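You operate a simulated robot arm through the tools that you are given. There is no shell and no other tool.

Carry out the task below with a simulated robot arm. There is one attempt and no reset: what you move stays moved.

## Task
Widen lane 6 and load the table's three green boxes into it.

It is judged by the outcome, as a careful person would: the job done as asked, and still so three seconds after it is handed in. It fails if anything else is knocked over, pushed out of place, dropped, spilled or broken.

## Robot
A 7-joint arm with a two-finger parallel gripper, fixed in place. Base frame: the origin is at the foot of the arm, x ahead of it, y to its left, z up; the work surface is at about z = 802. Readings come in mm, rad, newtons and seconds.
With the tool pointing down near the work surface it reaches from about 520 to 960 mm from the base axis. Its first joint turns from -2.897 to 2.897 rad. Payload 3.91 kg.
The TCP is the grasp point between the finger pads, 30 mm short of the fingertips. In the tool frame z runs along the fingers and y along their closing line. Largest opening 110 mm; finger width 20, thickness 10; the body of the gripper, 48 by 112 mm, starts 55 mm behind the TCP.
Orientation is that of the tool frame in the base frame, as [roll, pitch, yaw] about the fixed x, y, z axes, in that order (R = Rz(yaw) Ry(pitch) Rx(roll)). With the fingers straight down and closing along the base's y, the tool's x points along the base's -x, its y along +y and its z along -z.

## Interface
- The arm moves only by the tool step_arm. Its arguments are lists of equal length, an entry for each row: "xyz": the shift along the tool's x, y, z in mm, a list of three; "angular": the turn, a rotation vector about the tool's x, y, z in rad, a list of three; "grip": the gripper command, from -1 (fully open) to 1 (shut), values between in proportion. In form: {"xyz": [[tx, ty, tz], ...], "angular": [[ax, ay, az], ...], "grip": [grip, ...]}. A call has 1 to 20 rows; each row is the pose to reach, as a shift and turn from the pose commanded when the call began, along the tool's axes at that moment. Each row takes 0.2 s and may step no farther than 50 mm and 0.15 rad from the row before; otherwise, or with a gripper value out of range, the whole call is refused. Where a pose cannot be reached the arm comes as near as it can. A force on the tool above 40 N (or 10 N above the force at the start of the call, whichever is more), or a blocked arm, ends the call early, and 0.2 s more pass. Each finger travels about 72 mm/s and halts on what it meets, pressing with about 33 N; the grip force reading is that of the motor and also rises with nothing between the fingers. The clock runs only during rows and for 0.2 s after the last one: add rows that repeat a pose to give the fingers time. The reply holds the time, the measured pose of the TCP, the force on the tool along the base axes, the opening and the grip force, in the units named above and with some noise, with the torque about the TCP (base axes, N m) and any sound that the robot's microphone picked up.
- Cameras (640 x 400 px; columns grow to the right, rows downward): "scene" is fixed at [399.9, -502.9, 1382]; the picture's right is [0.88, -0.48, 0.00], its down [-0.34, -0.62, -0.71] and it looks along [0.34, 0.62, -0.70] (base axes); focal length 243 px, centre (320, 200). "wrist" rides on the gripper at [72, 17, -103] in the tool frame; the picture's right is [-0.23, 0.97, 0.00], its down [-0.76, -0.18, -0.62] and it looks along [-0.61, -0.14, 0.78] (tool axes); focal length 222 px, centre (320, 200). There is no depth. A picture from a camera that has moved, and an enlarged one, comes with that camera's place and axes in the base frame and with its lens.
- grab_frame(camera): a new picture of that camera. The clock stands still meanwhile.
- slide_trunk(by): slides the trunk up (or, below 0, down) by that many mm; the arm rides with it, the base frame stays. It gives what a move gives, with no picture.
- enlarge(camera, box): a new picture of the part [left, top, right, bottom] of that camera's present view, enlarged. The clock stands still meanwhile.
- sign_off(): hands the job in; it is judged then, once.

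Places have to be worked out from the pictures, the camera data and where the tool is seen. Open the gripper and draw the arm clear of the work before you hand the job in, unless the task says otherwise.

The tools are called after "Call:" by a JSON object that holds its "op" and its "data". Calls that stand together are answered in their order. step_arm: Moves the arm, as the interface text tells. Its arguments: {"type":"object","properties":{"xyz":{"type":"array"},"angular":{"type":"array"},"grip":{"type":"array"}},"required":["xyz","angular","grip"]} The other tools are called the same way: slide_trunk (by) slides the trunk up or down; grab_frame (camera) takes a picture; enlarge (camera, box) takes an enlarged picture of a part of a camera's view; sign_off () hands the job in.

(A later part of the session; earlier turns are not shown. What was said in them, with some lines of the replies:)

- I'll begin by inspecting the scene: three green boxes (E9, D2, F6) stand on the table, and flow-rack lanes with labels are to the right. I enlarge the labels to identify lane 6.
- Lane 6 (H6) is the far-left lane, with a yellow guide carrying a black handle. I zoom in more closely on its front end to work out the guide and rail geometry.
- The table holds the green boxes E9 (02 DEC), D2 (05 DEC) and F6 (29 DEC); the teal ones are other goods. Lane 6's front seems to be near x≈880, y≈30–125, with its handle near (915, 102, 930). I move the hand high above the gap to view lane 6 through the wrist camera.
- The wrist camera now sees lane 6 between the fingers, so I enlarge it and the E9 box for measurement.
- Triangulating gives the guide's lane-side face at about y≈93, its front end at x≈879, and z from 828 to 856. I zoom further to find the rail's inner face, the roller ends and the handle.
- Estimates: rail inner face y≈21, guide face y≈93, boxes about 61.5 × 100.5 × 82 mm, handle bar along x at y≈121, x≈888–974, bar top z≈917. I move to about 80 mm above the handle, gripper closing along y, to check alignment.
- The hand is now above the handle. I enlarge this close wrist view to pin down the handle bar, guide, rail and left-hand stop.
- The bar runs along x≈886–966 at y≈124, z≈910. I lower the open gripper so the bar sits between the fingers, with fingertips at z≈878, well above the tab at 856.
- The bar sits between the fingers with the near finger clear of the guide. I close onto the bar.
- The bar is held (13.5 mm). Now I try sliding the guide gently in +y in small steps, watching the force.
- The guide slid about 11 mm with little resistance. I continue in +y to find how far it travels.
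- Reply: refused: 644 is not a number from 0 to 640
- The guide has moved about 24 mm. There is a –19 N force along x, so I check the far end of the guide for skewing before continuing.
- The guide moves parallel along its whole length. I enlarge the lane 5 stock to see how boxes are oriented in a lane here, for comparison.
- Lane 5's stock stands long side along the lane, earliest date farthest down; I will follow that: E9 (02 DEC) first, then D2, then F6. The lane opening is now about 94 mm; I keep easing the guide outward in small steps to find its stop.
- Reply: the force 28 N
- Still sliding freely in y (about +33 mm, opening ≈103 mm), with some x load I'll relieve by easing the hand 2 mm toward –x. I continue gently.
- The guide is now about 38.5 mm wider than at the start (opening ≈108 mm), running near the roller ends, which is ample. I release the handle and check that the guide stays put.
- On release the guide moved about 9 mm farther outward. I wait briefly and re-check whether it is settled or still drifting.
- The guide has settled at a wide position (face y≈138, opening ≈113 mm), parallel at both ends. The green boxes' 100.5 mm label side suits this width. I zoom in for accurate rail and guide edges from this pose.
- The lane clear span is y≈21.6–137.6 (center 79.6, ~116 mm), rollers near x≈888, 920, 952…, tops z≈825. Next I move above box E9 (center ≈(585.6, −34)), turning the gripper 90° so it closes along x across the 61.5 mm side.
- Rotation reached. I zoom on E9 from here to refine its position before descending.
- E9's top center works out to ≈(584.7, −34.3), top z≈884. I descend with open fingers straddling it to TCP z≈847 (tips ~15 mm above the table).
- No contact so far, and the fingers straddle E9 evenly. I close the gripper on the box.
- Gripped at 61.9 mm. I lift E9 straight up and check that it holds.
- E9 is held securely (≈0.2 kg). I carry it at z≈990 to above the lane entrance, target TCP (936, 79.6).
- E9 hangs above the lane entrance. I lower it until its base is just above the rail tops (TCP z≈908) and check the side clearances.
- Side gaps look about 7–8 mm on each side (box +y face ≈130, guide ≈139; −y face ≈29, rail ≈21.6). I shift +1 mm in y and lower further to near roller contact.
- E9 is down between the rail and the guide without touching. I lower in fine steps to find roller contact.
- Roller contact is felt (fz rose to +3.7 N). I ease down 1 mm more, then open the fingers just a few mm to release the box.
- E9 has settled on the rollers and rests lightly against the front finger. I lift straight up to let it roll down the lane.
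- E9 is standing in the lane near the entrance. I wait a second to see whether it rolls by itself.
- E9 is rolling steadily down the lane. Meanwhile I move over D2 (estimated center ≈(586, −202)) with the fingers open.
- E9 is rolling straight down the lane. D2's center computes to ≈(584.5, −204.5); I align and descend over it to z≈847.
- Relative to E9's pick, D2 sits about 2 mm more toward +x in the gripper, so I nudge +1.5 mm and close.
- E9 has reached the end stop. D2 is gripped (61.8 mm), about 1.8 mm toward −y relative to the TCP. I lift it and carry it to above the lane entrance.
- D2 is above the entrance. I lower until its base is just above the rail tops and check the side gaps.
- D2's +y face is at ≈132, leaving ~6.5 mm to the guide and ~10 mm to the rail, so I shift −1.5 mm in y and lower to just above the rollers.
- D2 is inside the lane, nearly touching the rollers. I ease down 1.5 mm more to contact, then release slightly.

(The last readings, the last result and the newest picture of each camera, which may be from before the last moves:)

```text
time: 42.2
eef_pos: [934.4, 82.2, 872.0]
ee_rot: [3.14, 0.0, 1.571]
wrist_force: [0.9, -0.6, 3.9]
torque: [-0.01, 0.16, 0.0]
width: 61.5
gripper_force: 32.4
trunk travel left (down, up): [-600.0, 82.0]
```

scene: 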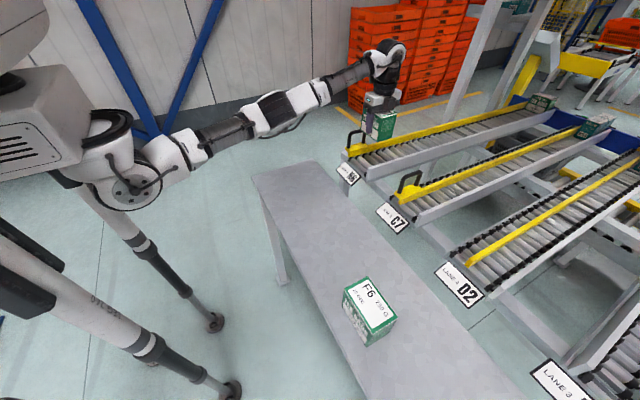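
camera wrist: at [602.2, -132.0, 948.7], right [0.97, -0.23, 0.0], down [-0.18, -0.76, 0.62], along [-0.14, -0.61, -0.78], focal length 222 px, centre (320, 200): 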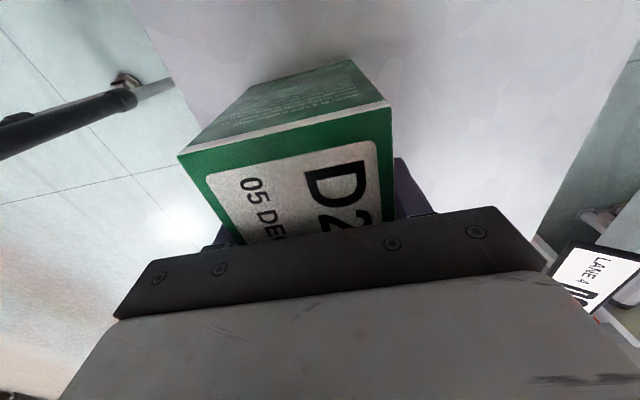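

Contact is felt (fz +3.9 N). I open a few mm to release D2, pause, then lift straight up.

Call:
{"op": "step_arm", "data": {"xyz": [[0, 0, 0.5], [0, 0, 0.5], [0, 0, 0.5], [0, 0, 0.5], [0, 0, 0.5], [0, 0, -15], [0, 0, -35], [0, 0, -60], [0, 0, -90], [0, 0, -120], [0, 0, -120]], "angular": [[0, 0, 0], [0, 0, 0], [0, 0, 0], [0, 0, 0], [0, 0, 0], [0, 0, 0], [0, 0, 0], [0, 0, 0], [0, 0, 0], [0, 0, 0], [0, 0, 0]], "grip": [-0.1, -0.35, -0.35, -0.35, -0.35, -0.35, -0.35, -0.35, -0.35, -0.35, -0.35]}}

Call:
{"op": "grab_frame", "data": {"camera": "scene"}}

Call:
{"op": "enlarge", "data": {"camera": "scene", "box": [340, 80, 580, 200]}}

```text
time: 44.6
eef_pos: [935.5, 80.3, 989.8]
ee_rot: [-3.141, 0.001, 1.57]
wrist_force: [0.0, 0.3, -0.4]
torque: [-0.03, 0.01, 0.0]
width: 74.3
gripper_force: 0.0
trunk travel left (down, up): [-600.0, 82.0]
```

```text
taken
```

scene: 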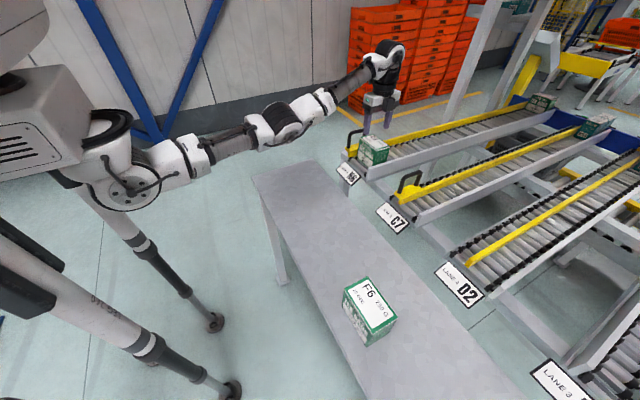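

```text
2.67 times, centred on (460, 140) of scene
camera zoom: at [399.9, -502.9, 1382.0], right [0.88, -0.48, 0.0], down [-0.34, -0.62, -0.71], along [0.34, 0.62, -0.7], focal length 648 px, centre (-53, 360)
```

zoom: 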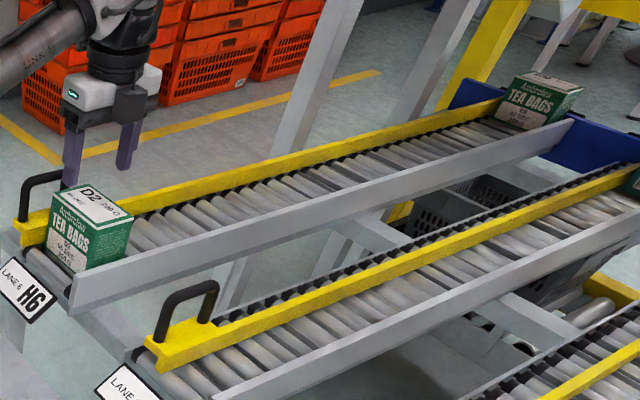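

D2 is standing in the lane near the entrance. I wait a second to confirm it starts rolling.

Call:
{"op": "step_arm", "data": {"xyz": [[0, 0, 0], [0, 0, 0], [0, 0, 0], [0, 0, 0], [0, 0, 0]], "angular": [[0, 0, 0], [0, 0, 0], [0, 0, 0], [0, 0, 0], [0, 0, 0]], "grip": [-0.35, -0.35, -0.35, -0.35, -0.35]}}

Call:
{"op": "enlarge", "data": {"camera": "scene", "box": [340, 80, 580, 200]}}

Call:
{"op": "enlarge", "data": {"camera": "scene", "box": [336, 120, 416, 170]}}

```text
time: 45.8
eef_pos: [935.8, 80.3, 989.0]
ee_rot: [3.141, 0.001, 1.571]
wrist_force: [-0.2, 0.5, 1.0]
torque: [0.01, -0.02, -0.02]
width: 74.2
gripper_force: 0.1
trunk travel left (down, up): [-600.0, 82.0]
```

```text
2.67 times, centred on (460, 140) of scene
camera zoom: at [399.9, -502.9, 1382.0], right [0.88, -0.48, 0.0], down [-0.34, -0.62, -0.71], along [0.34, 0.62, -0.7], focal length 648 px, centre (-53, 360)
```

zoom: 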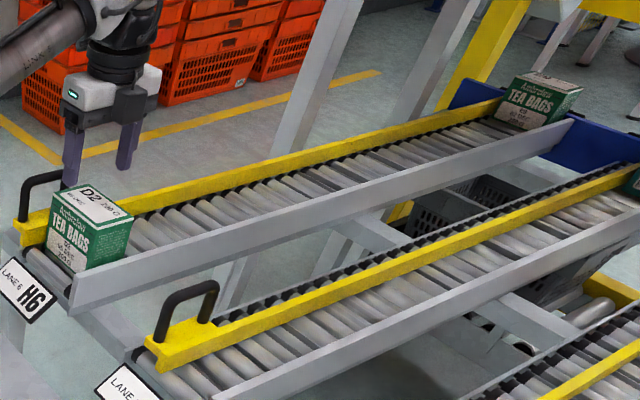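

```text
8.00 times, centred on (376, 145) of scene
camera zoom: at [399.9, -502.9, 1382.0], right [0.88, -0.48, 0.0], down [-0.34, -0.62, -0.71], along [0.34, 0.62, -0.7], focal length 1944 px, centre (-128, 640)
```

zoom: 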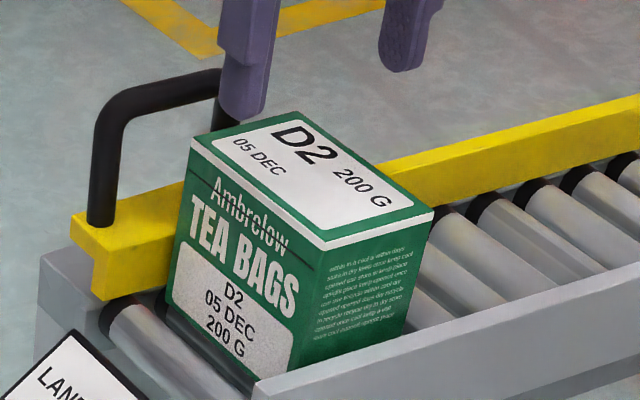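

D2 has not moved, so it needs a gentle start. I back the hand off to just outside the lane entrance at height, closing the fingers, to push it from behind.

Call:
{"op": "step_arm", "data": {"xyz": [[0, -25, 0], [0, -50, 0], [0, -50, 0], [0, -50, 0], [0, -50, 35], [0, -50, 70], [0, -50, 70]], "angular": [[0, 0, 0], [0, 0, 0], [0, 0, 0], [0, 0, 0], [0, 0, 0], [0, 0, 0], [0, 0, 0]], "grip": [0, 0.5, 1, 1, 1, 1, 1]}}

Call:
{"op": "grab_frame", "data": {"camera": "wrist"}}

Call:
{"op": "enlarge", "data": {"camera": "scene", "box": [320, 100, 416, 170]}}

```text
time: 47.4
eef_pos: [884.8, 79.0, 918.2]
ee_rot: [3.14, 0.001, 1.57]
wrist_force: [-0.2, -0.6, -1.3]
torque: [-0.03, -0.01, -0.02]
width: 0.0
gripper_force: 33.0
trunk travel left (down, up): [-600.0, 82.0]
```

```text
taken
camera wrist: at [901.5, 149.5, 1021.6], right [0.97, -0.23, 0.0], down [-0.18, -0.76, 0.62], along [-0.14, -0.61, -0.78], focal length 222 px, centre (320, 200)
```

wrist: 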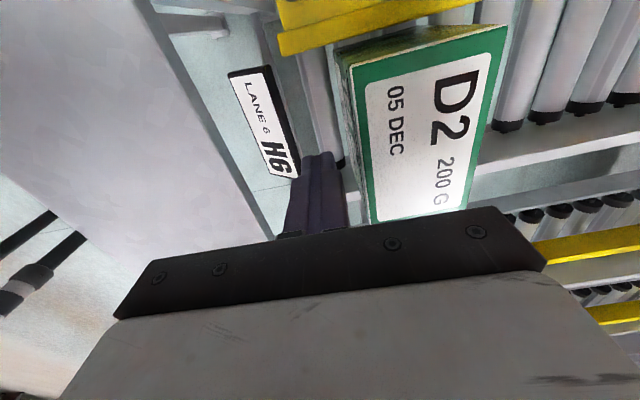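

```text
5.71 times, centred on (368, 135) of scene
camera zoom: at [399.9, -502.9, 1382.0], right [0.88, -0.48, 0.0], down [-0.34, -0.62, -0.71], along [0.34, 0.62, -0.7], focal length 1389 px, centre (46, 571)
```

zoom: 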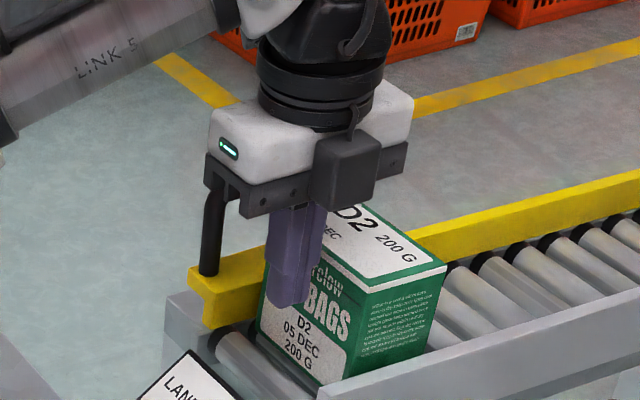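

The closed fingers are clear behind D2's near face with ~15 mm gap. I lower to TCP z≈878 and look again before pushing.

Call:
{"op": "step_arm", "data": {"xyz": [[0, 0, 15], [0, 0, 30], [0, 0, 41], [0, 0, 41]], "angular": [[0, 0, 0], [0, 0, 0], [0, 0, 0], [0, 0, 0]], "grip": [1, 1, 1, 1]}}

Call:
{"op": "grab_frame", "data": {"camera": "wrist"}}

Call:
{"op": "enlarge", "data": {"camera": "scene", "box": [330, 120, 410, 170]}}

```text
time: 48.4
eef_pos: [885.1, 79.4, 877.8]
ee_rot: [3.141, -0.001, 1.572]
wrist_force: [0.1, -0.6, 0.0]
torque: [0.0, -0.02, -0.03]
width: 0.0
gripper_force: 32.8
trunk travel left (down, up): [-600.0, 82.0]
```

```text
taken
camera wrist: at [901.4, 150.9, 981.0], right [0.97, -0.23, 0.0], down [-0.18, -0.76, 0.62], along [-0.14, -0.61, -0.78], focal length 222 px, centre (320, 200)
```

wrist: 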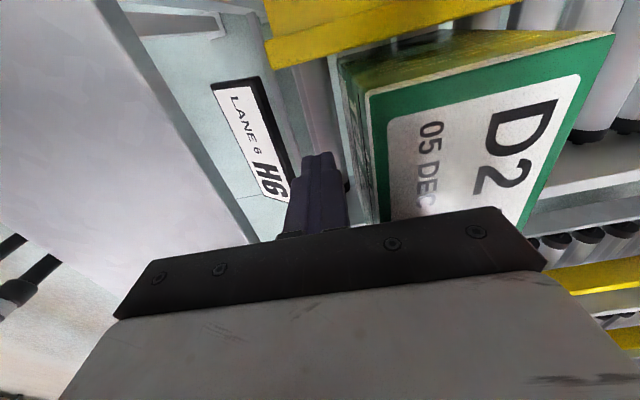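

```text
8.00 times, centred on (370, 145) of scene
camera zoom: at [399.9, -502.9, 1382.0], right [0.88, -0.48, 0.0], down [-0.34, -0.62, -0.71], along [0.34, 0.62, -0.7], focal length 1944 px, centre (-80, 640)
```

zoom: 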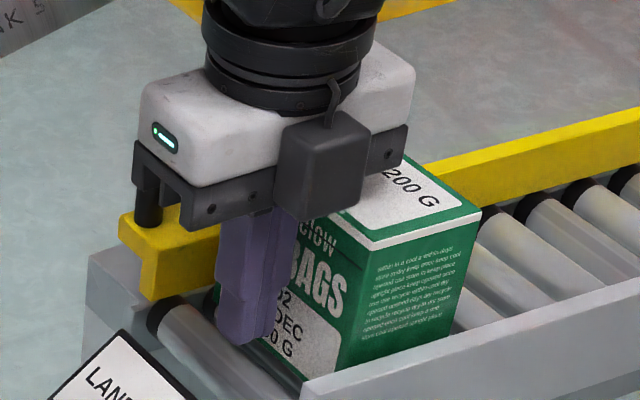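

Ready behind D2. I push gently in +x in 6 mm steps to start it rolling.

Call:
{"op": "step_arm", "data": {"xyz": [[0, 6, 0], [0, 12, 0], [0, 18, 0], [0, 24, 0], [0, 30, 0], [0, 36, 0]], "angular": [[0, 0, 0], [0, 0, 0], [0, 0, 0], [0, 0, 0], [0, 0, 0], [0, 0, 0]], "grip": [1, 1, 1, 1, 1, 1]}}

Call:
{"op": "grab_frame", "data": {"camera": "wrist"}}

Call:
{"op": "enlarge", "data": {"camera": "scene", "box": [330, 110, 426, 170]}}

```text
time: 49.8
eef_pos: [922.1, 81.0, 878.2]
ee_rot: [-3.141, 0.0, 1.571]
wrist_force: [-0.5, 0.2, 0.0]
torque: [0.02, 0.02, 0.02]
width: 0.2
gripper_force: 33.2
trunk travel left (down, up): [-600.0, 82.0]
```

```text
taken
camera wrist: at [938.7, 152.3, 981.2], right [0.97, -0.23, 0.0], down [-0.18, -0.76, 0.62], along [-0.14, -0.61, -0.78], focal length 222 px, centre (320, 200)
```

wrist: 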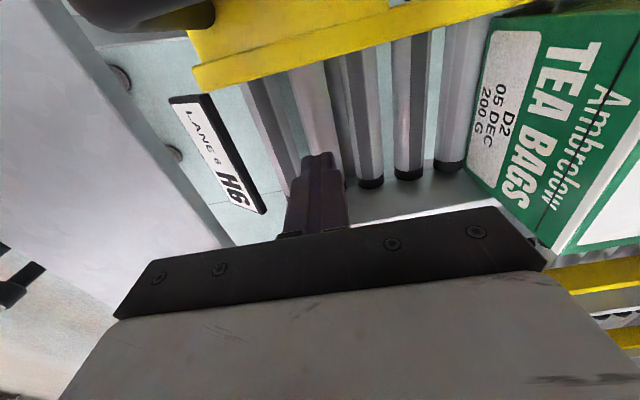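

```text
6.67 times, centred on (378, 140) of scene
camera zoom: at [399.9, -502.9, 1382.0], right [0.88, -0.48, 0.0], down [-0.34, -0.62, -0.71], along [0.34, 0.62, -0.7], focal length 1620 px, centre (-67, 600)
```

zoom: 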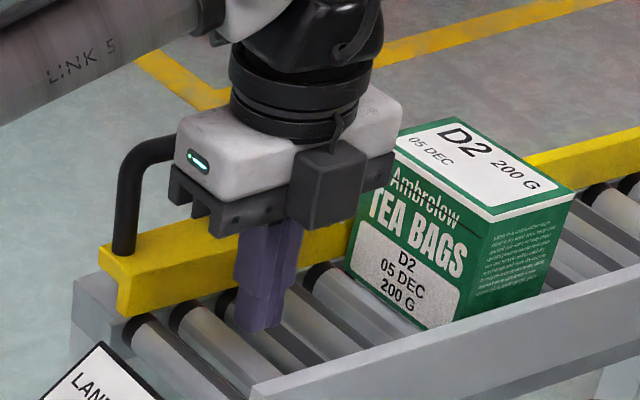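

D2 is now rolling down the lane. I raise the hand and travel to above F6 (expected center ≈(585.6, −374)), opening the fingers on the way.

Call:
{"op": "step_arm", "data": {"xyz": [[0, 0, -38], [0, 0, -76], [0, 0, -112], [-37.9, -28, -112], [-75.8, -56.1, -112], [-113.7, -84.1, -112], [-151.6, -112.1, -112], [-189.5, -140.2, -112], [-227.5, -168.2, -112], [-265.4, -196.2, -112], [-303.3, -224.3, -112], [-341.2, -252.3, -112], [-379.1, -280.3, -112], [-417, -308.4, -112], [-454.9, -336.4, -112], [-454.9, -336.4, -112], [-454.9, -336.4, -112]], "angular": [[0, 0, 0], [0, 0, 0], [0, 0, 0], [0, 0, 0], [0, 0, 0], [0, 0, 0], [0, 0, 0], [0, 0, 0], [0, 0, 0], [0, 0, 0], [0, 0, 0], [0, 0, 0], [0, 0, 0], [0, 0, 0], [0, 0, 0], [0, 0, 0], [0, 0, 0]], "grip": [1, 1, 1, 1, 0.5, 0, -0.5, -1, -1, -1, -1, -1, -1, -1, -1, -1, -1]}}

Call:
{"op": "grab_frame", "data": {"camera": "scene"}}

Call:
{"op": "enlarge", "data": {"camera": "wrist", "box": [248, 30, 376, 180]}}

Call:
{"op": "enlarge", "data": {"camera": "scene", "box": [400, 80, 600, 180]}}

```text
time: 53.4
eef_pos: [587.4, -373.9, 990.1]
ee_rot: [3.141, 0.0, 1.571]
wrist_force: [0.3, 0.2, -0.8]
torque: [0.01, 0.03, 0.04]
width: 110.1
gripper_force: 0.1
trunk travel left (down, up): [-600.0, 82.0]
```

```text
taken
```

scene: 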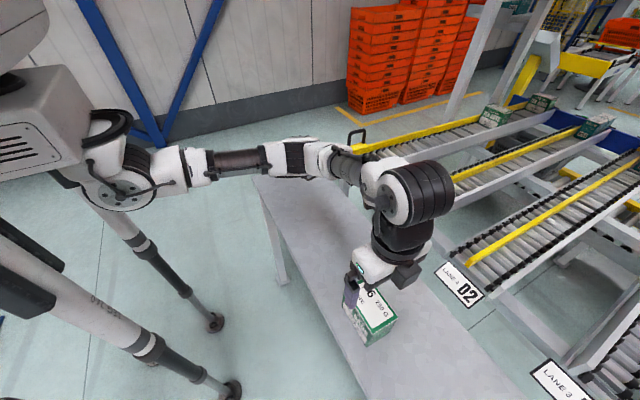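

```text
2.67 times, centred on (312, 105) of wrist
camera zoom: at [603.8, -303.5, 1093.4], right [0.97, -0.23, 0.0], down [-0.18, -0.76, 0.62], along [-0.14, -0.61, -0.78], focal length 592 px, centre (341, 453)
```

zoom: 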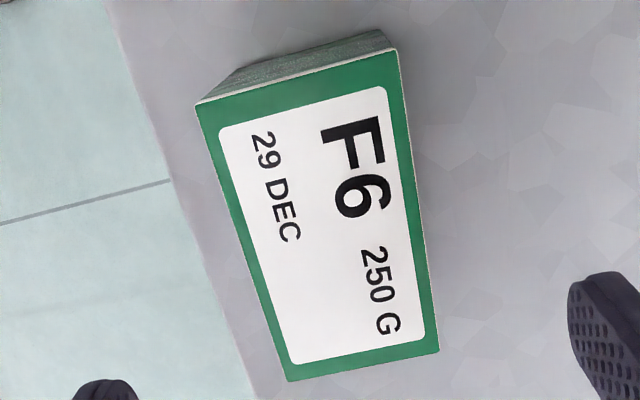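

```text
3.20 times, centred on (500, 130) of scene
camera zoom: at [399.9, -502.9, 1382.0], right [0.88, -0.48, 0.0], down [-0.34, -0.62, -0.71], along [0.34, 0.62, -0.7], focal length 778 px, centre (-256, 424)
```

zoom: 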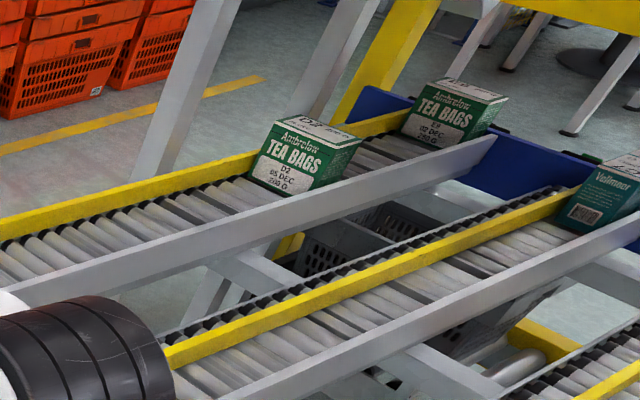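

D2 is rolling toward E9. F6's center computes to ≈(585.5, −373.8); I descend over it.

Call:
{"op": "step_arm", "data": {"xyz": [[0, -1, 35], [0, -1, 75], [0, -1, 110], [0, -1, 133], [0, -1, 143.5], [0, -1, 143.5]], "angular": [[0, 0, 0], [0, 0, 0], [0, 0, 0], [0, 0, 0], [0, 0, 0], [0, 0, 0]], "grip": [-1, -1, -1, -1, -1, -1]}}

Call:
{"op": "grab_frame", "data": {"camera": "wrist"}}

Call:
{"op": "enlarge", "data": {"camera": "scene", "box": [304, 240, 432, 340]}}

```text
time: 54.8
eef_pos: [585.6, -375.5, 847.2]
ee_rot: [3.141, 0.001, 1.571]
wrist_force: [0.3, 0.2, 0.1]
torque: [0.0, -0.01, 0.05]
width: 110.0
gripper_force: 0.1
trunk travel left (down, up): [-600.0, 82.0]
```

```text
taken
camera wrist: at [601.6, -303.7, 949.6], right [0.97, -0.23, 0.0], down [-0.18, -0.76, 0.62], along [-0.14, -0.61, -0.78], focal length 222 px, centre (320, 200)
```

wrist: 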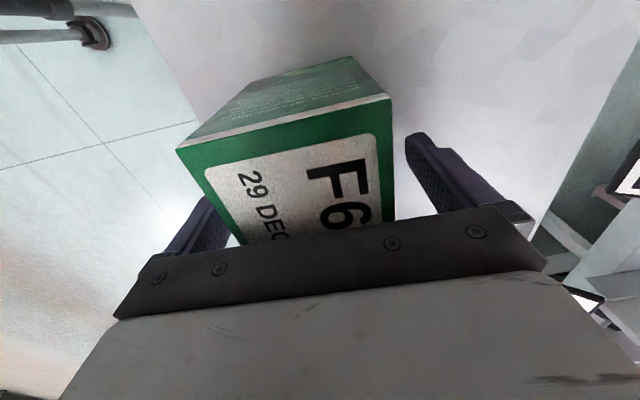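

```text
4.00 times, centred on (368, 290) of scene
camera zoom: at [399.9, -502.9, 1382.0], right [0.88, -0.48, 0.0], down [-0.34, -0.62, -0.71], along [0.34, 0.62, -0.7], focal length 972 px, centre (128, -160)
```

zoom: 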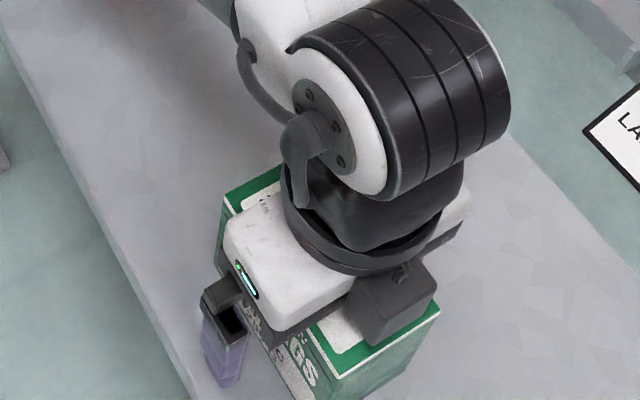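

F6 is well centered between the fingers. I close on it.

Call:
{"op": "step_arm", "data": {"xyz": [[0, 0, 0], [0, 0, 0], [0, 0, 0], [0, 0, 0], [0, 0, 0]], "angular": [[0, 0, 0], [0, 0, 0], [0, 0, 0], [0, 0, 0], [0, 0, 0]], "grip": [-0.5, 0, 0.3, 0.3, 0.3]}}

Call:
{"op": "grab_frame", "data": {"camera": "wrist"}}

Call:
{"op": "enlarge", "data": {"camera": "scene", "box": [400, 80, 600, 180]}}

```text
time: 56.0
eef_pos: [585.5, -374.3, 847.6]
ee_rot: [3.141, 0.0, 1.571]
wrist_force: [-0.6, -0.5, 0.5]
torque: [0.02, -0.02, -0.03]
width: 61.8
gripper_force: 32.8
trunk travel left (down, up): [-600.0, 82.0]
```

```text
taken
camera wrist: at [601.6, -303.7, 949.8], right [0.97, -0.23, 0.0], down [-0.18, -0.76, 0.62], along [-0.14, -0.61, -0.78], focal length 222 px, centre (320, 200)
```

wrist: 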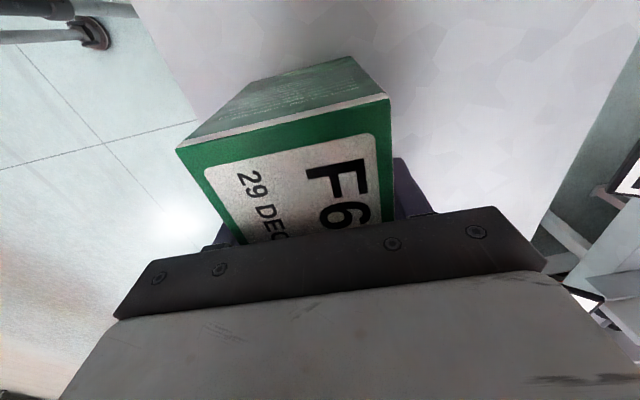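

```text
3.20 times, centred on (500, 130) of scene
camera zoom: at [399.9, -502.9, 1382.0], right [0.88, -0.48, 0.0], down [-0.34, -0.62, -0.71], along [0.34, 0.62, -0.7], focal length 778 px, centre (-256, 424)
```

zoom: 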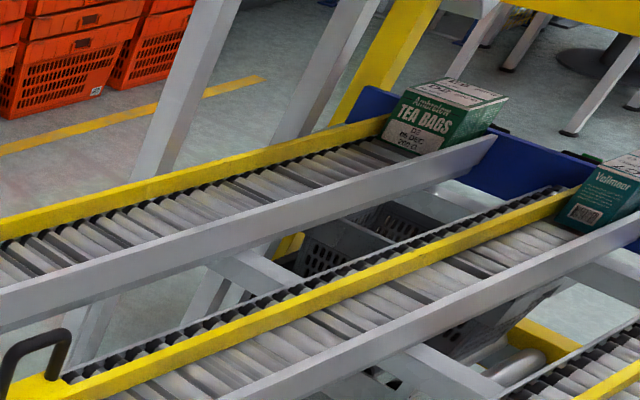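

F6 is gripped (61.8 mm), and D2 has joined E9 at the end of the lane. I lift F6 and carry it to above the lane entrance.

Call:
{"op": "step_arm", "data": {"xyz": [[0, 0, -15], [0, 0, -45], [0, 0, -80], [0, 0, -115], [0, 0, -145], [37.8, 29.6, -145], [75.6, 59.2, -145], [113.4, 88.9, -145], [151.2, 118.5, -145], [189, 148.1, -145], [226.8, 177.7, -145], [264.5, 207.3, -145], [302.3, 236.9, -145], [340.1, 266.6, -145], [377.9, 296.2, -145], [415.7, 325.8, -145], [453.5, 355.4, -145], [453.5, 355.4, -145], [453.5, 355.4, -145]], "angular": [[0, 0, 0], [0, 0, 0], [0, 0, 0], [0, 0, 0], [0, 0, 0], [0, 0, 0], [0, 0, 0], [0, 0, 0], [0, 0, 0], [0, 0, 0], [0, 0, 0], [0, 0, 0], [0, 0, 0], [0, 0, 0], [0, 0, 0], [0, 0, 0], [0, 0, 0], [0, 0, 0], [0, 0, 0]], "grip": [0.3, 0.3, 0.3, 0.3, 0.3, 0.3, 0.3, 0.3, 0.3, 0.3, 0.3, 0.3, 0.3, 0.3, 0.3, 0.3, 0.3, 0.3, 0.3]}}

Call:
{"op": "grab_frame", "data": {"camera": "scene"}}

Call:
{"op": "grab_frame", "data": {"camera": "wrist"}}

```text
time: 60.0
eef_pos: [939.5, 81.2, 991.6]
ee_rot: [3.141, -0.001, 1.571]
wrist_force: [-0.5, -0.6, -1.5]
torque: [0.0, -0.01, -0.03]
width: 62.1
gripper_force: 33.1
trunk travel left (down, up): [-600.0, 82.0]
```

```text
taken
```

scene: 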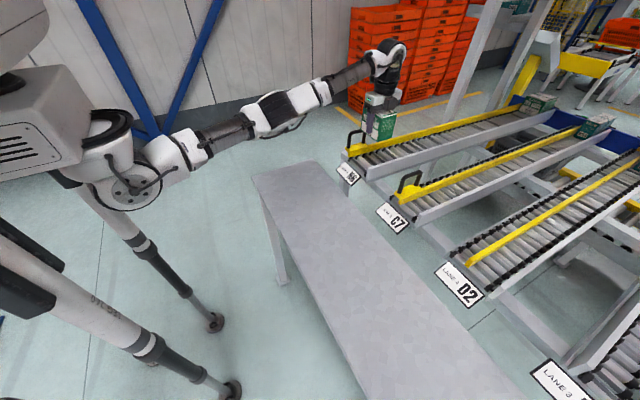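

```text
taken
camera wrist: at [956.0, 151.4, 1094.3], right [0.97, -0.23, 0.0], down [-0.18, -0.76, 0.62], along [-0.14, -0.61, -0.78], focal length 222 px, centre (320, 200)
```

wrist: 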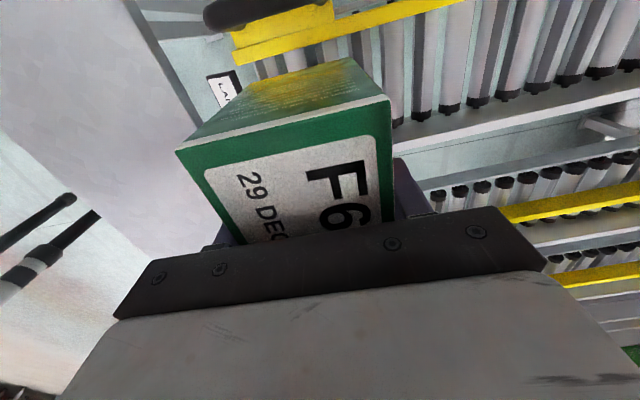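

F6 is above the entrance, held square. I lower it until its base is just above the rail tops and check the side gaps.

Call:
{"op": "step_arm", "data": {"xyz": [[0, 0, 30], [0, 0, 60], [0, 0, 84], [0, 0, 84], [0, 0, 84]], "angular": [[0, 0, 0], [0, 0, 0], [0, 0, 0], [0, 0, 0], [0, 0, 0]], "grip": [0.3, 0.3, 0.3, 0.3, 0.3]}}

Call:
{"op": "enlarge", "data": {"camera": "wrist", "box": [160, 0, 480, 200]}}

Call:
{"op": "enlarge", "data": {"camera": "scene", "box": [330, 110, 410, 160]}}

Call:
{"op": "enlarge", "data": {"camera": "scene", "box": [480, 80, 600, 155]}}

```text
time: 61.2
eef_pos: [939.7, 81.1, 907.5]
ee_rot: [-3.141, 0.002, 1.571]
wrist_force: [-0.4, 0.4, -1.8]
torque: [-0.02, 0.0, -0.02]
width: 61.8
gripper_force: 33.2
trunk travel left (down, up): [-600.0, 82.0]
```

```text
2.00 times, centred on (320, 100) of wrist
camera zoom: at [956.3, 151.2, 1010.5], right [0.97, -0.23, 0.0], down [-0.18, -0.76, 0.62], along [-0.14, -0.61, -0.78], focal length 444 px, centre (320, 400)
```

zoom: 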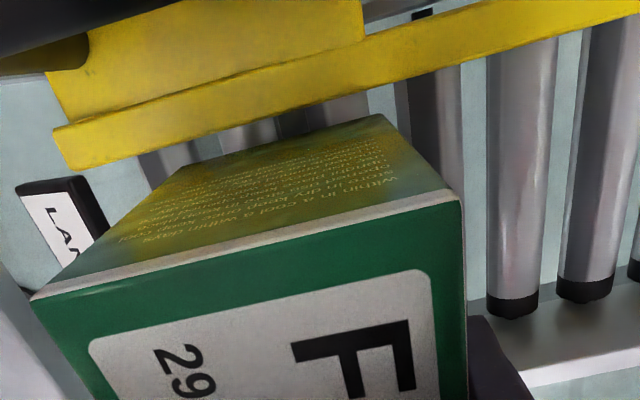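

```text
8.00 times, centred on (370, 135) of scene
camera zoom: at [399.9, -502.9, 1382.0], right [0.88, -0.48, 0.0], down [-0.34, -0.62, -0.71], along [0.34, 0.62, -0.7], focal length 1944 px, centre (-80, 720)
```

zoom: 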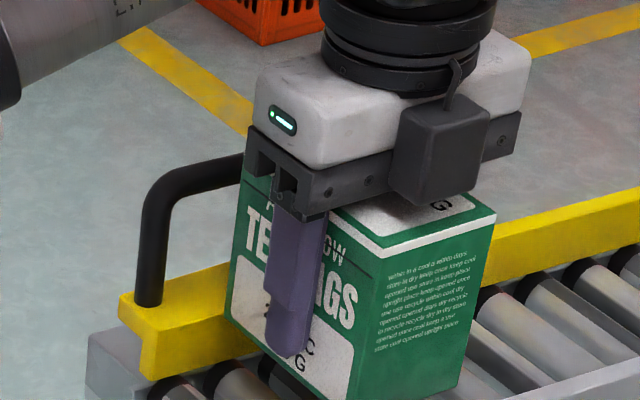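

```text
5.33 times, centred on (540, 118) of scene
camera zoom: at [399.9, -502.9, 1382.0], right [0.88, -0.48, 0.0], down [-0.34, -0.62, -0.71], along [0.34, 0.62, -0.7], focal length 1296 px, centre (-853, 640)
```

zoom: 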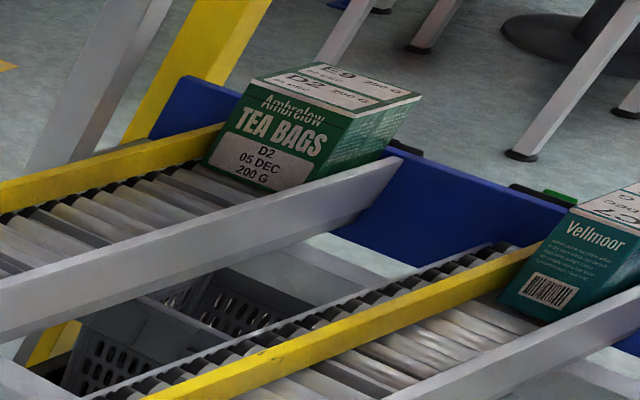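

E9 and D2 are queued neatly. F6's +y face is at ≈132.8, so I shift −2 mm in y to center it and lower to just above the rollers.

Call:
{"op": "step_arm", "data": {"xyz": [[-2, 0, 10], [-2, 0, 20], [-2, 0, 28], [-2, 0, 34], [-2, 0, 36], [-2, 0, 37], [-2, 0, 37]], "angular": [[0, 0, 0], [0, 0, 0], [0, 0, 0], [0, 0, 0], [0, 0, 0], [0, 0, 0], [0, 0, 0]], "grip": [0.3, 0.3, 0.3, 0.3, 0.3, 0.3, 0.3]}}

Call:
{"op": "enlarge", "data": {"camera": "scene", "box": [330, 120, 410, 170]}}

```text
time: 62.8
eef_pos: [939.7, 77.4, 871.7]
ee_rot: [3.141, 0.001, 1.572]
wrist_force: [-0.1, -1.0, 2.4]
torque: [-0.01, 0.12, 0.03]
width: 62.1
gripper_force: 33.3
trunk travel left (down, up): [-600.0, 82.0]
```

```text
8.00 times, centred on (370, 145) of scene
camera zoom: at [399.9, -502.9, 1382.0], right [0.88, -0.48, 0.0], down [-0.34, -0.62, -0.71], along [0.34, 0.62, -0.7], focal length 1944 px, centre (-80, 640)
```

zoom: 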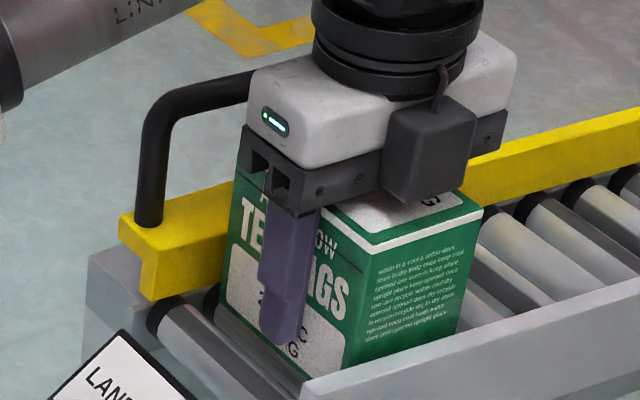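

Roller contact is felt (fz +2.4 N). I release a few mm, pause, and lift straight up.

Call:
{"op": "step_arm", "data": {"xyz": [[0, 0, 1], [0, 0, 1], [0, 0, 1], [0, 0, 1], [0, 0, 1], [0, 0, -15], [0, 0, -35], [0, 0, -60], [0, 0, -90], [0, 0, -120], [0, 0, -120]], "angular": [[0, 0, 0], [0, 0, 0], [0, 0, 0], [0, 0, 0], [0, 0, 0], [0, 0, 0], [0, 0, 0], [0, 0, 0], [0, 0, 0], [0, 0, 0], [0, 0, 0]], "grip": [0.3, -0.2, -0.35, -0.35, -0.35, -0.35, -0.35, -0.35, -0.35, -0.35, -0.35]}}

Call:
{"op": "enlarge", "data": {"camera": "scene", "box": [340, 80, 580, 200]}}

Call:
{"op": "grab_frame", "data": {"camera": "wrist"}}

```text
time: 65.2
eef_pos: [941.1, 77.2, 992.0]
ee_rot: [-3.141, 0.001, 1.571]
wrist_force: [0.6, -0.1, -1.1]
torque: [0.0, 0.03, -0.01]
width: 74.3
gripper_force: 0.0
trunk travel left (down, up): [-600.0, 82.0]
```

```text
2.67 times, centred on (460, 140) of scene
camera zoom: at [399.9, -502.9, 1382.0], right [0.88, -0.48, 0.0], down [-0.34, -0.62, -0.71], along [0.34, 0.62, -0.7], focal length 648 px, centre (-53, 360)
```

zoom: 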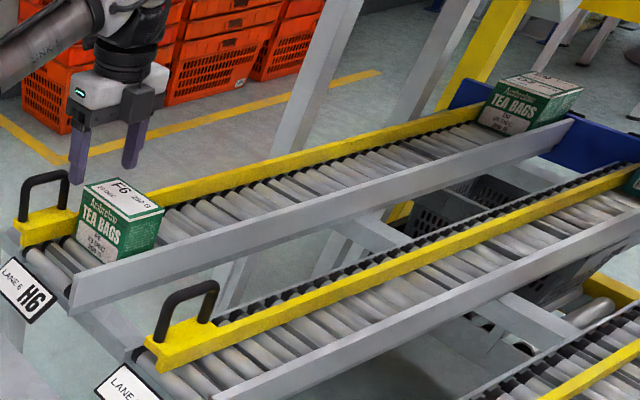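

```text
taken
camera wrist: at [958.0, 147.9, 1094.3], right [0.97, -0.23, 0.0], down [-0.18, -0.76, 0.62], along [-0.14, -0.61, -0.78], focal length 222 px, centre (320, 200)
```

wrist: 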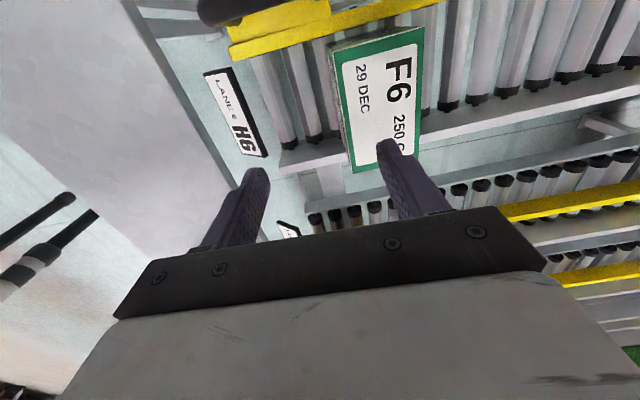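

F6 stands in the lane and appears to have begun moving. I wait a second to confirm.

Call:
{"op": "step_arm", "data": {"xyz": [[0, 0, 0], [0, 0, 0], [0, 0, 0], [0, 0, 0], [0, 0, 0]], "angular": [[0, 0, 0], [0, 0, 0], [0, 0, 0], [0, 0, 0], [0, 0, 0]], "grip": [-0.35, -0.35, -0.35, -0.35, -0.35]}}

Call:
{"op": "enlarge", "data": {"camera": "scene", "box": [340, 80, 580, 200]}}

```text
time: 66.4
eef_pos: [940.2, 76.5, 992.0]
ee_rot: [-3.141, 0.001, 1.569]
wrist_force: [0.5, -0.1, 1.9]
torque: [0.01, -0.02, -0.03]
width: 74.2
gripper_force: 0.1
trunk travel left (down, up): [-600.0, 82.0]
```

```text
2.67 times, centred on (460, 140) of scene
camera zoom: at [399.9, -502.9, 1382.0], right [0.88, -0.48, 0.0], down [-0.34, -0.62, -0.71], along [0.34, 0.62, -0.7], focal length 648 px, centre (-53, 360)
```

zoom: 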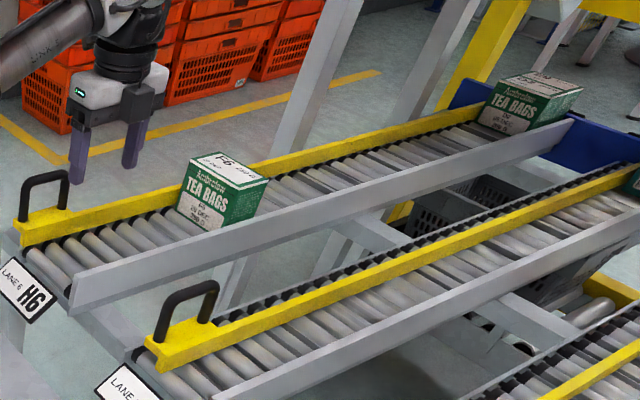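

F6 is rolling down. I open the gripper fully and draw the arm up and back, clear of the lane, while it settles.

Call:
{"op": "step_arm", "data": {"xyz": [[0, 0, -30], [-5, -30, -60], [-10, -65, -85], [-20, -105, -110], [-30, -145, -130], [-45, -185, -150], [-60, -225, -165], [-80, -265, -175], [-100, -300, -180], [-120, -335, -185], [-140, -360, -190], [-140, -360, -190], [-140, -360, -190], [-140, -360, -190], [-140, -360, -190], [-140, -360, -190]], "angular": [[0, 0, 0], [0, 0, 0], [0, 0, 0], [0, 0, 0], [0, 0, 0], [0, 0, 0], [0, 0, 0], [0, 0, 0], [0, 0, 0], [0, 0, 0], [0, 0, 0], [0, 0, 0], [0, 0, 0], [0, 0, 0], [0, 0, 0], [0, 0, 0]], "grip": [-0.35, -0.5, -0.8, -1, -1, -1, -1, -1, -1, -1, -1, -1, -1, -1, -1, -1]}}

Call:
{"op": "grab_frame", "data": {"camera": "scene"}}

Call:
{"op": "enlarge", "data": {"camera": "scene", "box": [340, 80, 580, 200]}}

Call:
{"op": "enlarge", "data": {"camera": "scene", "box": [480, 80, 600, 155]}}

```text
time: 69.8
eef_pos: [582.0, -62.5, 1180.8]
ee_rot: [-3.142, -0.001, 1.571]
wrist_force: [0.5, 0.7, -0.1]
torque: [0.03, -0.01, -0.01]
width: 110.2
gripper_force: 0.0
trunk travel left (down, up): [-600.0, 82.0]
```

```text
taken
```

scene: 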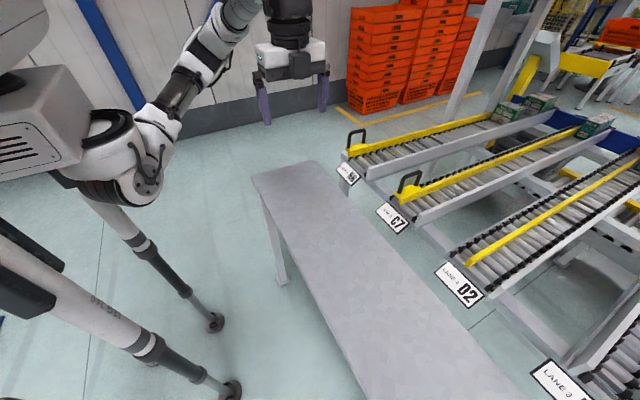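

```text
2.67 times, centred on (460, 140) of scene
camera zoom: at [399.9, -502.9, 1382.0], right [0.88, -0.48, 0.0], down [-0.34, -0.62, -0.71], along [0.34, 0.62, -0.7], focal length 648 px, centre (-53, 360)
```

zoom: 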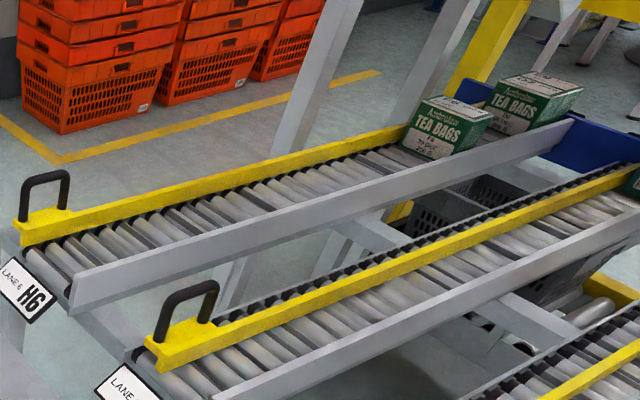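

```text
5.33 times, centred on (540, 118) of scene
camera zoom: at [399.9, -502.9, 1382.0], right [0.88, -0.48, 0.0], down [-0.34, -0.62, -0.71], along [0.34, 0.62, -0.7], focal length 1296 px, centre (-853, 640)
```

zoom: 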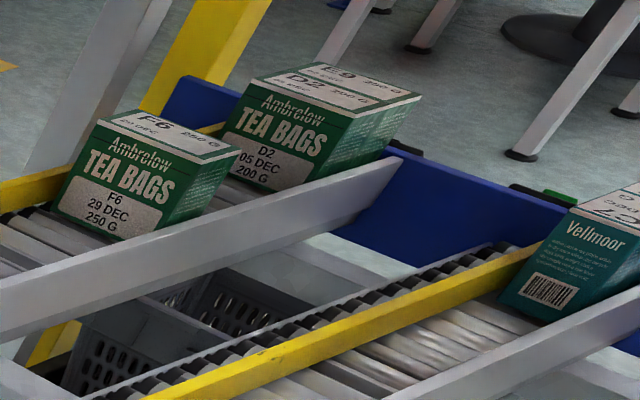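

F6 is about to join the other two, and the arm is clear. I wait a couple of seconds for everything to settle, then re-check.

Call:
{"op": "step_arm", "data": {"xyz": [[0, 0, 0], [0, 0, 0], [0, 0, 0], [0, 0, 0], [0, 0, 0], [0, 0, 0], [0, 0, 0], [0, 0, 0], [0, 0, 0], [0, 0, 0], [0, 0, 0], [0, 0, 0]], "angular": [[0, 0, 0], [0, 0, 0], [0, 0, 0], [0, 0, 0], [0, 0, 0], [0, 0, 0], [0, 0, 0], [0, 0, 0], [0, 0, 0], [0, 0, 0], [0, 0, 0], [0, 0, 0]], "grip": [-1, -1, -1, -1, -1, -1, -1, -1, -1, -1, -1, -1]}}

Call:
{"op": "enlarge", "data": {"camera": "scene", "box": [480, 80, 600, 155]}}

Call:
{"op": "enlarge", "data": {"camera": "scene", "box": [334, 130, 398, 170]}}

Call:
{"op": "grab_frame", "data": {"camera": "wrist"}}

```text
time: 72.4
eef_pos: [581.8, -61.4, 1181.3]
ee_rot: [-3.141, -0.001, 1.572]
wrist_force: [-1.1, 0.5, 0.5]
torque: [0.01, 0.04, -0.01]
width: 110.0
gripper_force: 0.0
trunk travel left (down, up): [-600.0, 82.0]
```

```text
5.33 times, centred on (540, 118) of scene
camera zoom: at [399.9, -502.9, 1382.0], right [0.88, -0.48, 0.0], down [-0.34, -0.62, -0.71], along [0.34, 0.62, -0.7], focal length 1296 px, centre (-853, 640)
```

zoom: 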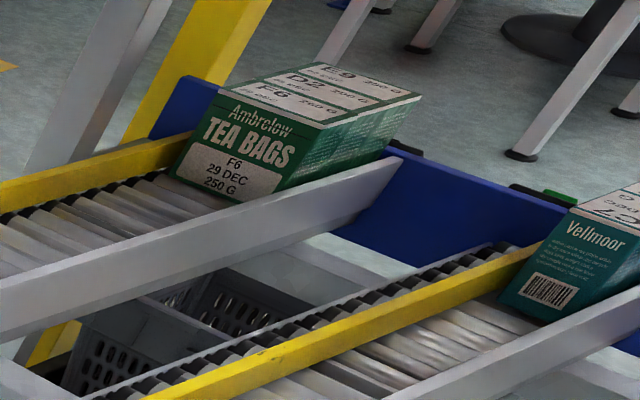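

```text
10.00 times, centred on (366, 150) of scene
camera zoom: at [399.9, -502.9, 1382.0], right [0.88, -0.48, 0.0], down [-0.34, -0.62, -0.71], along [0.34, 0.62, -0.7], focal length 2430 px, centre (-140, 700)
```

zoom: 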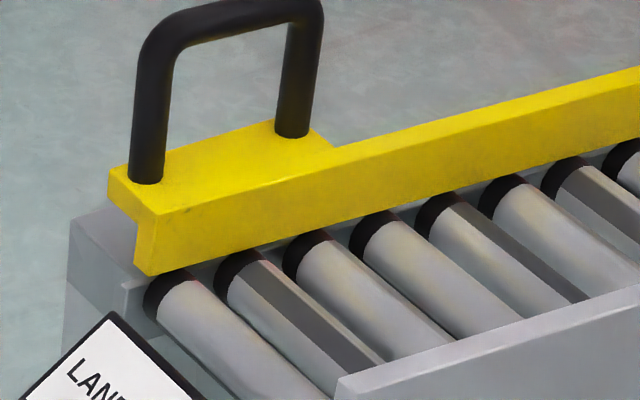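

```text
taken
camera wrist: at [597.9, 9.3, 1284.1], right [0.97, -0.23, 0.0], down [-0.18, -0.76, 0.62], along [-0.14, -0.61, -0.78], focal length 222 px, centre (320, 200)
```

wrist: 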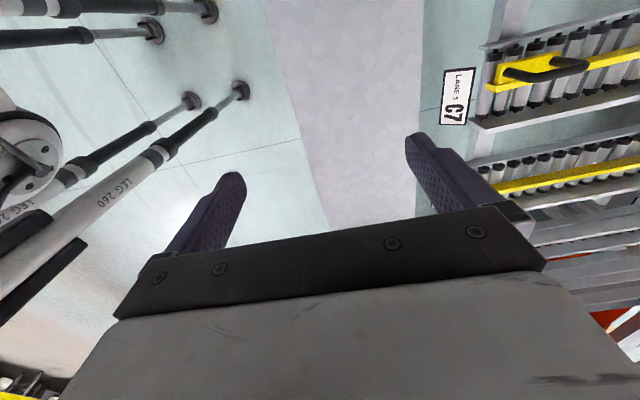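

All three green boxes (E9, D2, F6) stand upright in a row against the end stop of lane 6. The guide is still in its wide position, and the gripper is open and clear, so I hand the job in.

Call:
{"op": "sign_off", "data": {}}

```text
The job is handed in.
```

Lane 6 is widened, and the table's three green boxes stand upright in a row against its end stop. I handed the job in with the gripper open and the arm drawn clear. The last pictures, a few seconds before hand-in, showed everything still.

- **Lane width:** I slid the yellow guide outward by its handle, taking the opening from about 71 mm to about 116 mm (estimated from the pictures). On release it moved the last 9 mm or so by itself, then stayed put, parallel to the rail.
- **Loading order:** I loaded by date, earliest first: E9 (02 DEC), then D2 (05 DEC), then F6 (29 DEC). The task didn't set an order; this matches how lane 5 is stocked.
- **Orientation:** The boxes sit with their 100 mm side across the lane, which fits the widened opening.
- **One nudge:** D2 did not roll after I set it down, so I pushed it gently from behind with closed fingers. The other two rolled down unaided.

I didn't touch the teal boxes on the table or the other lanes.
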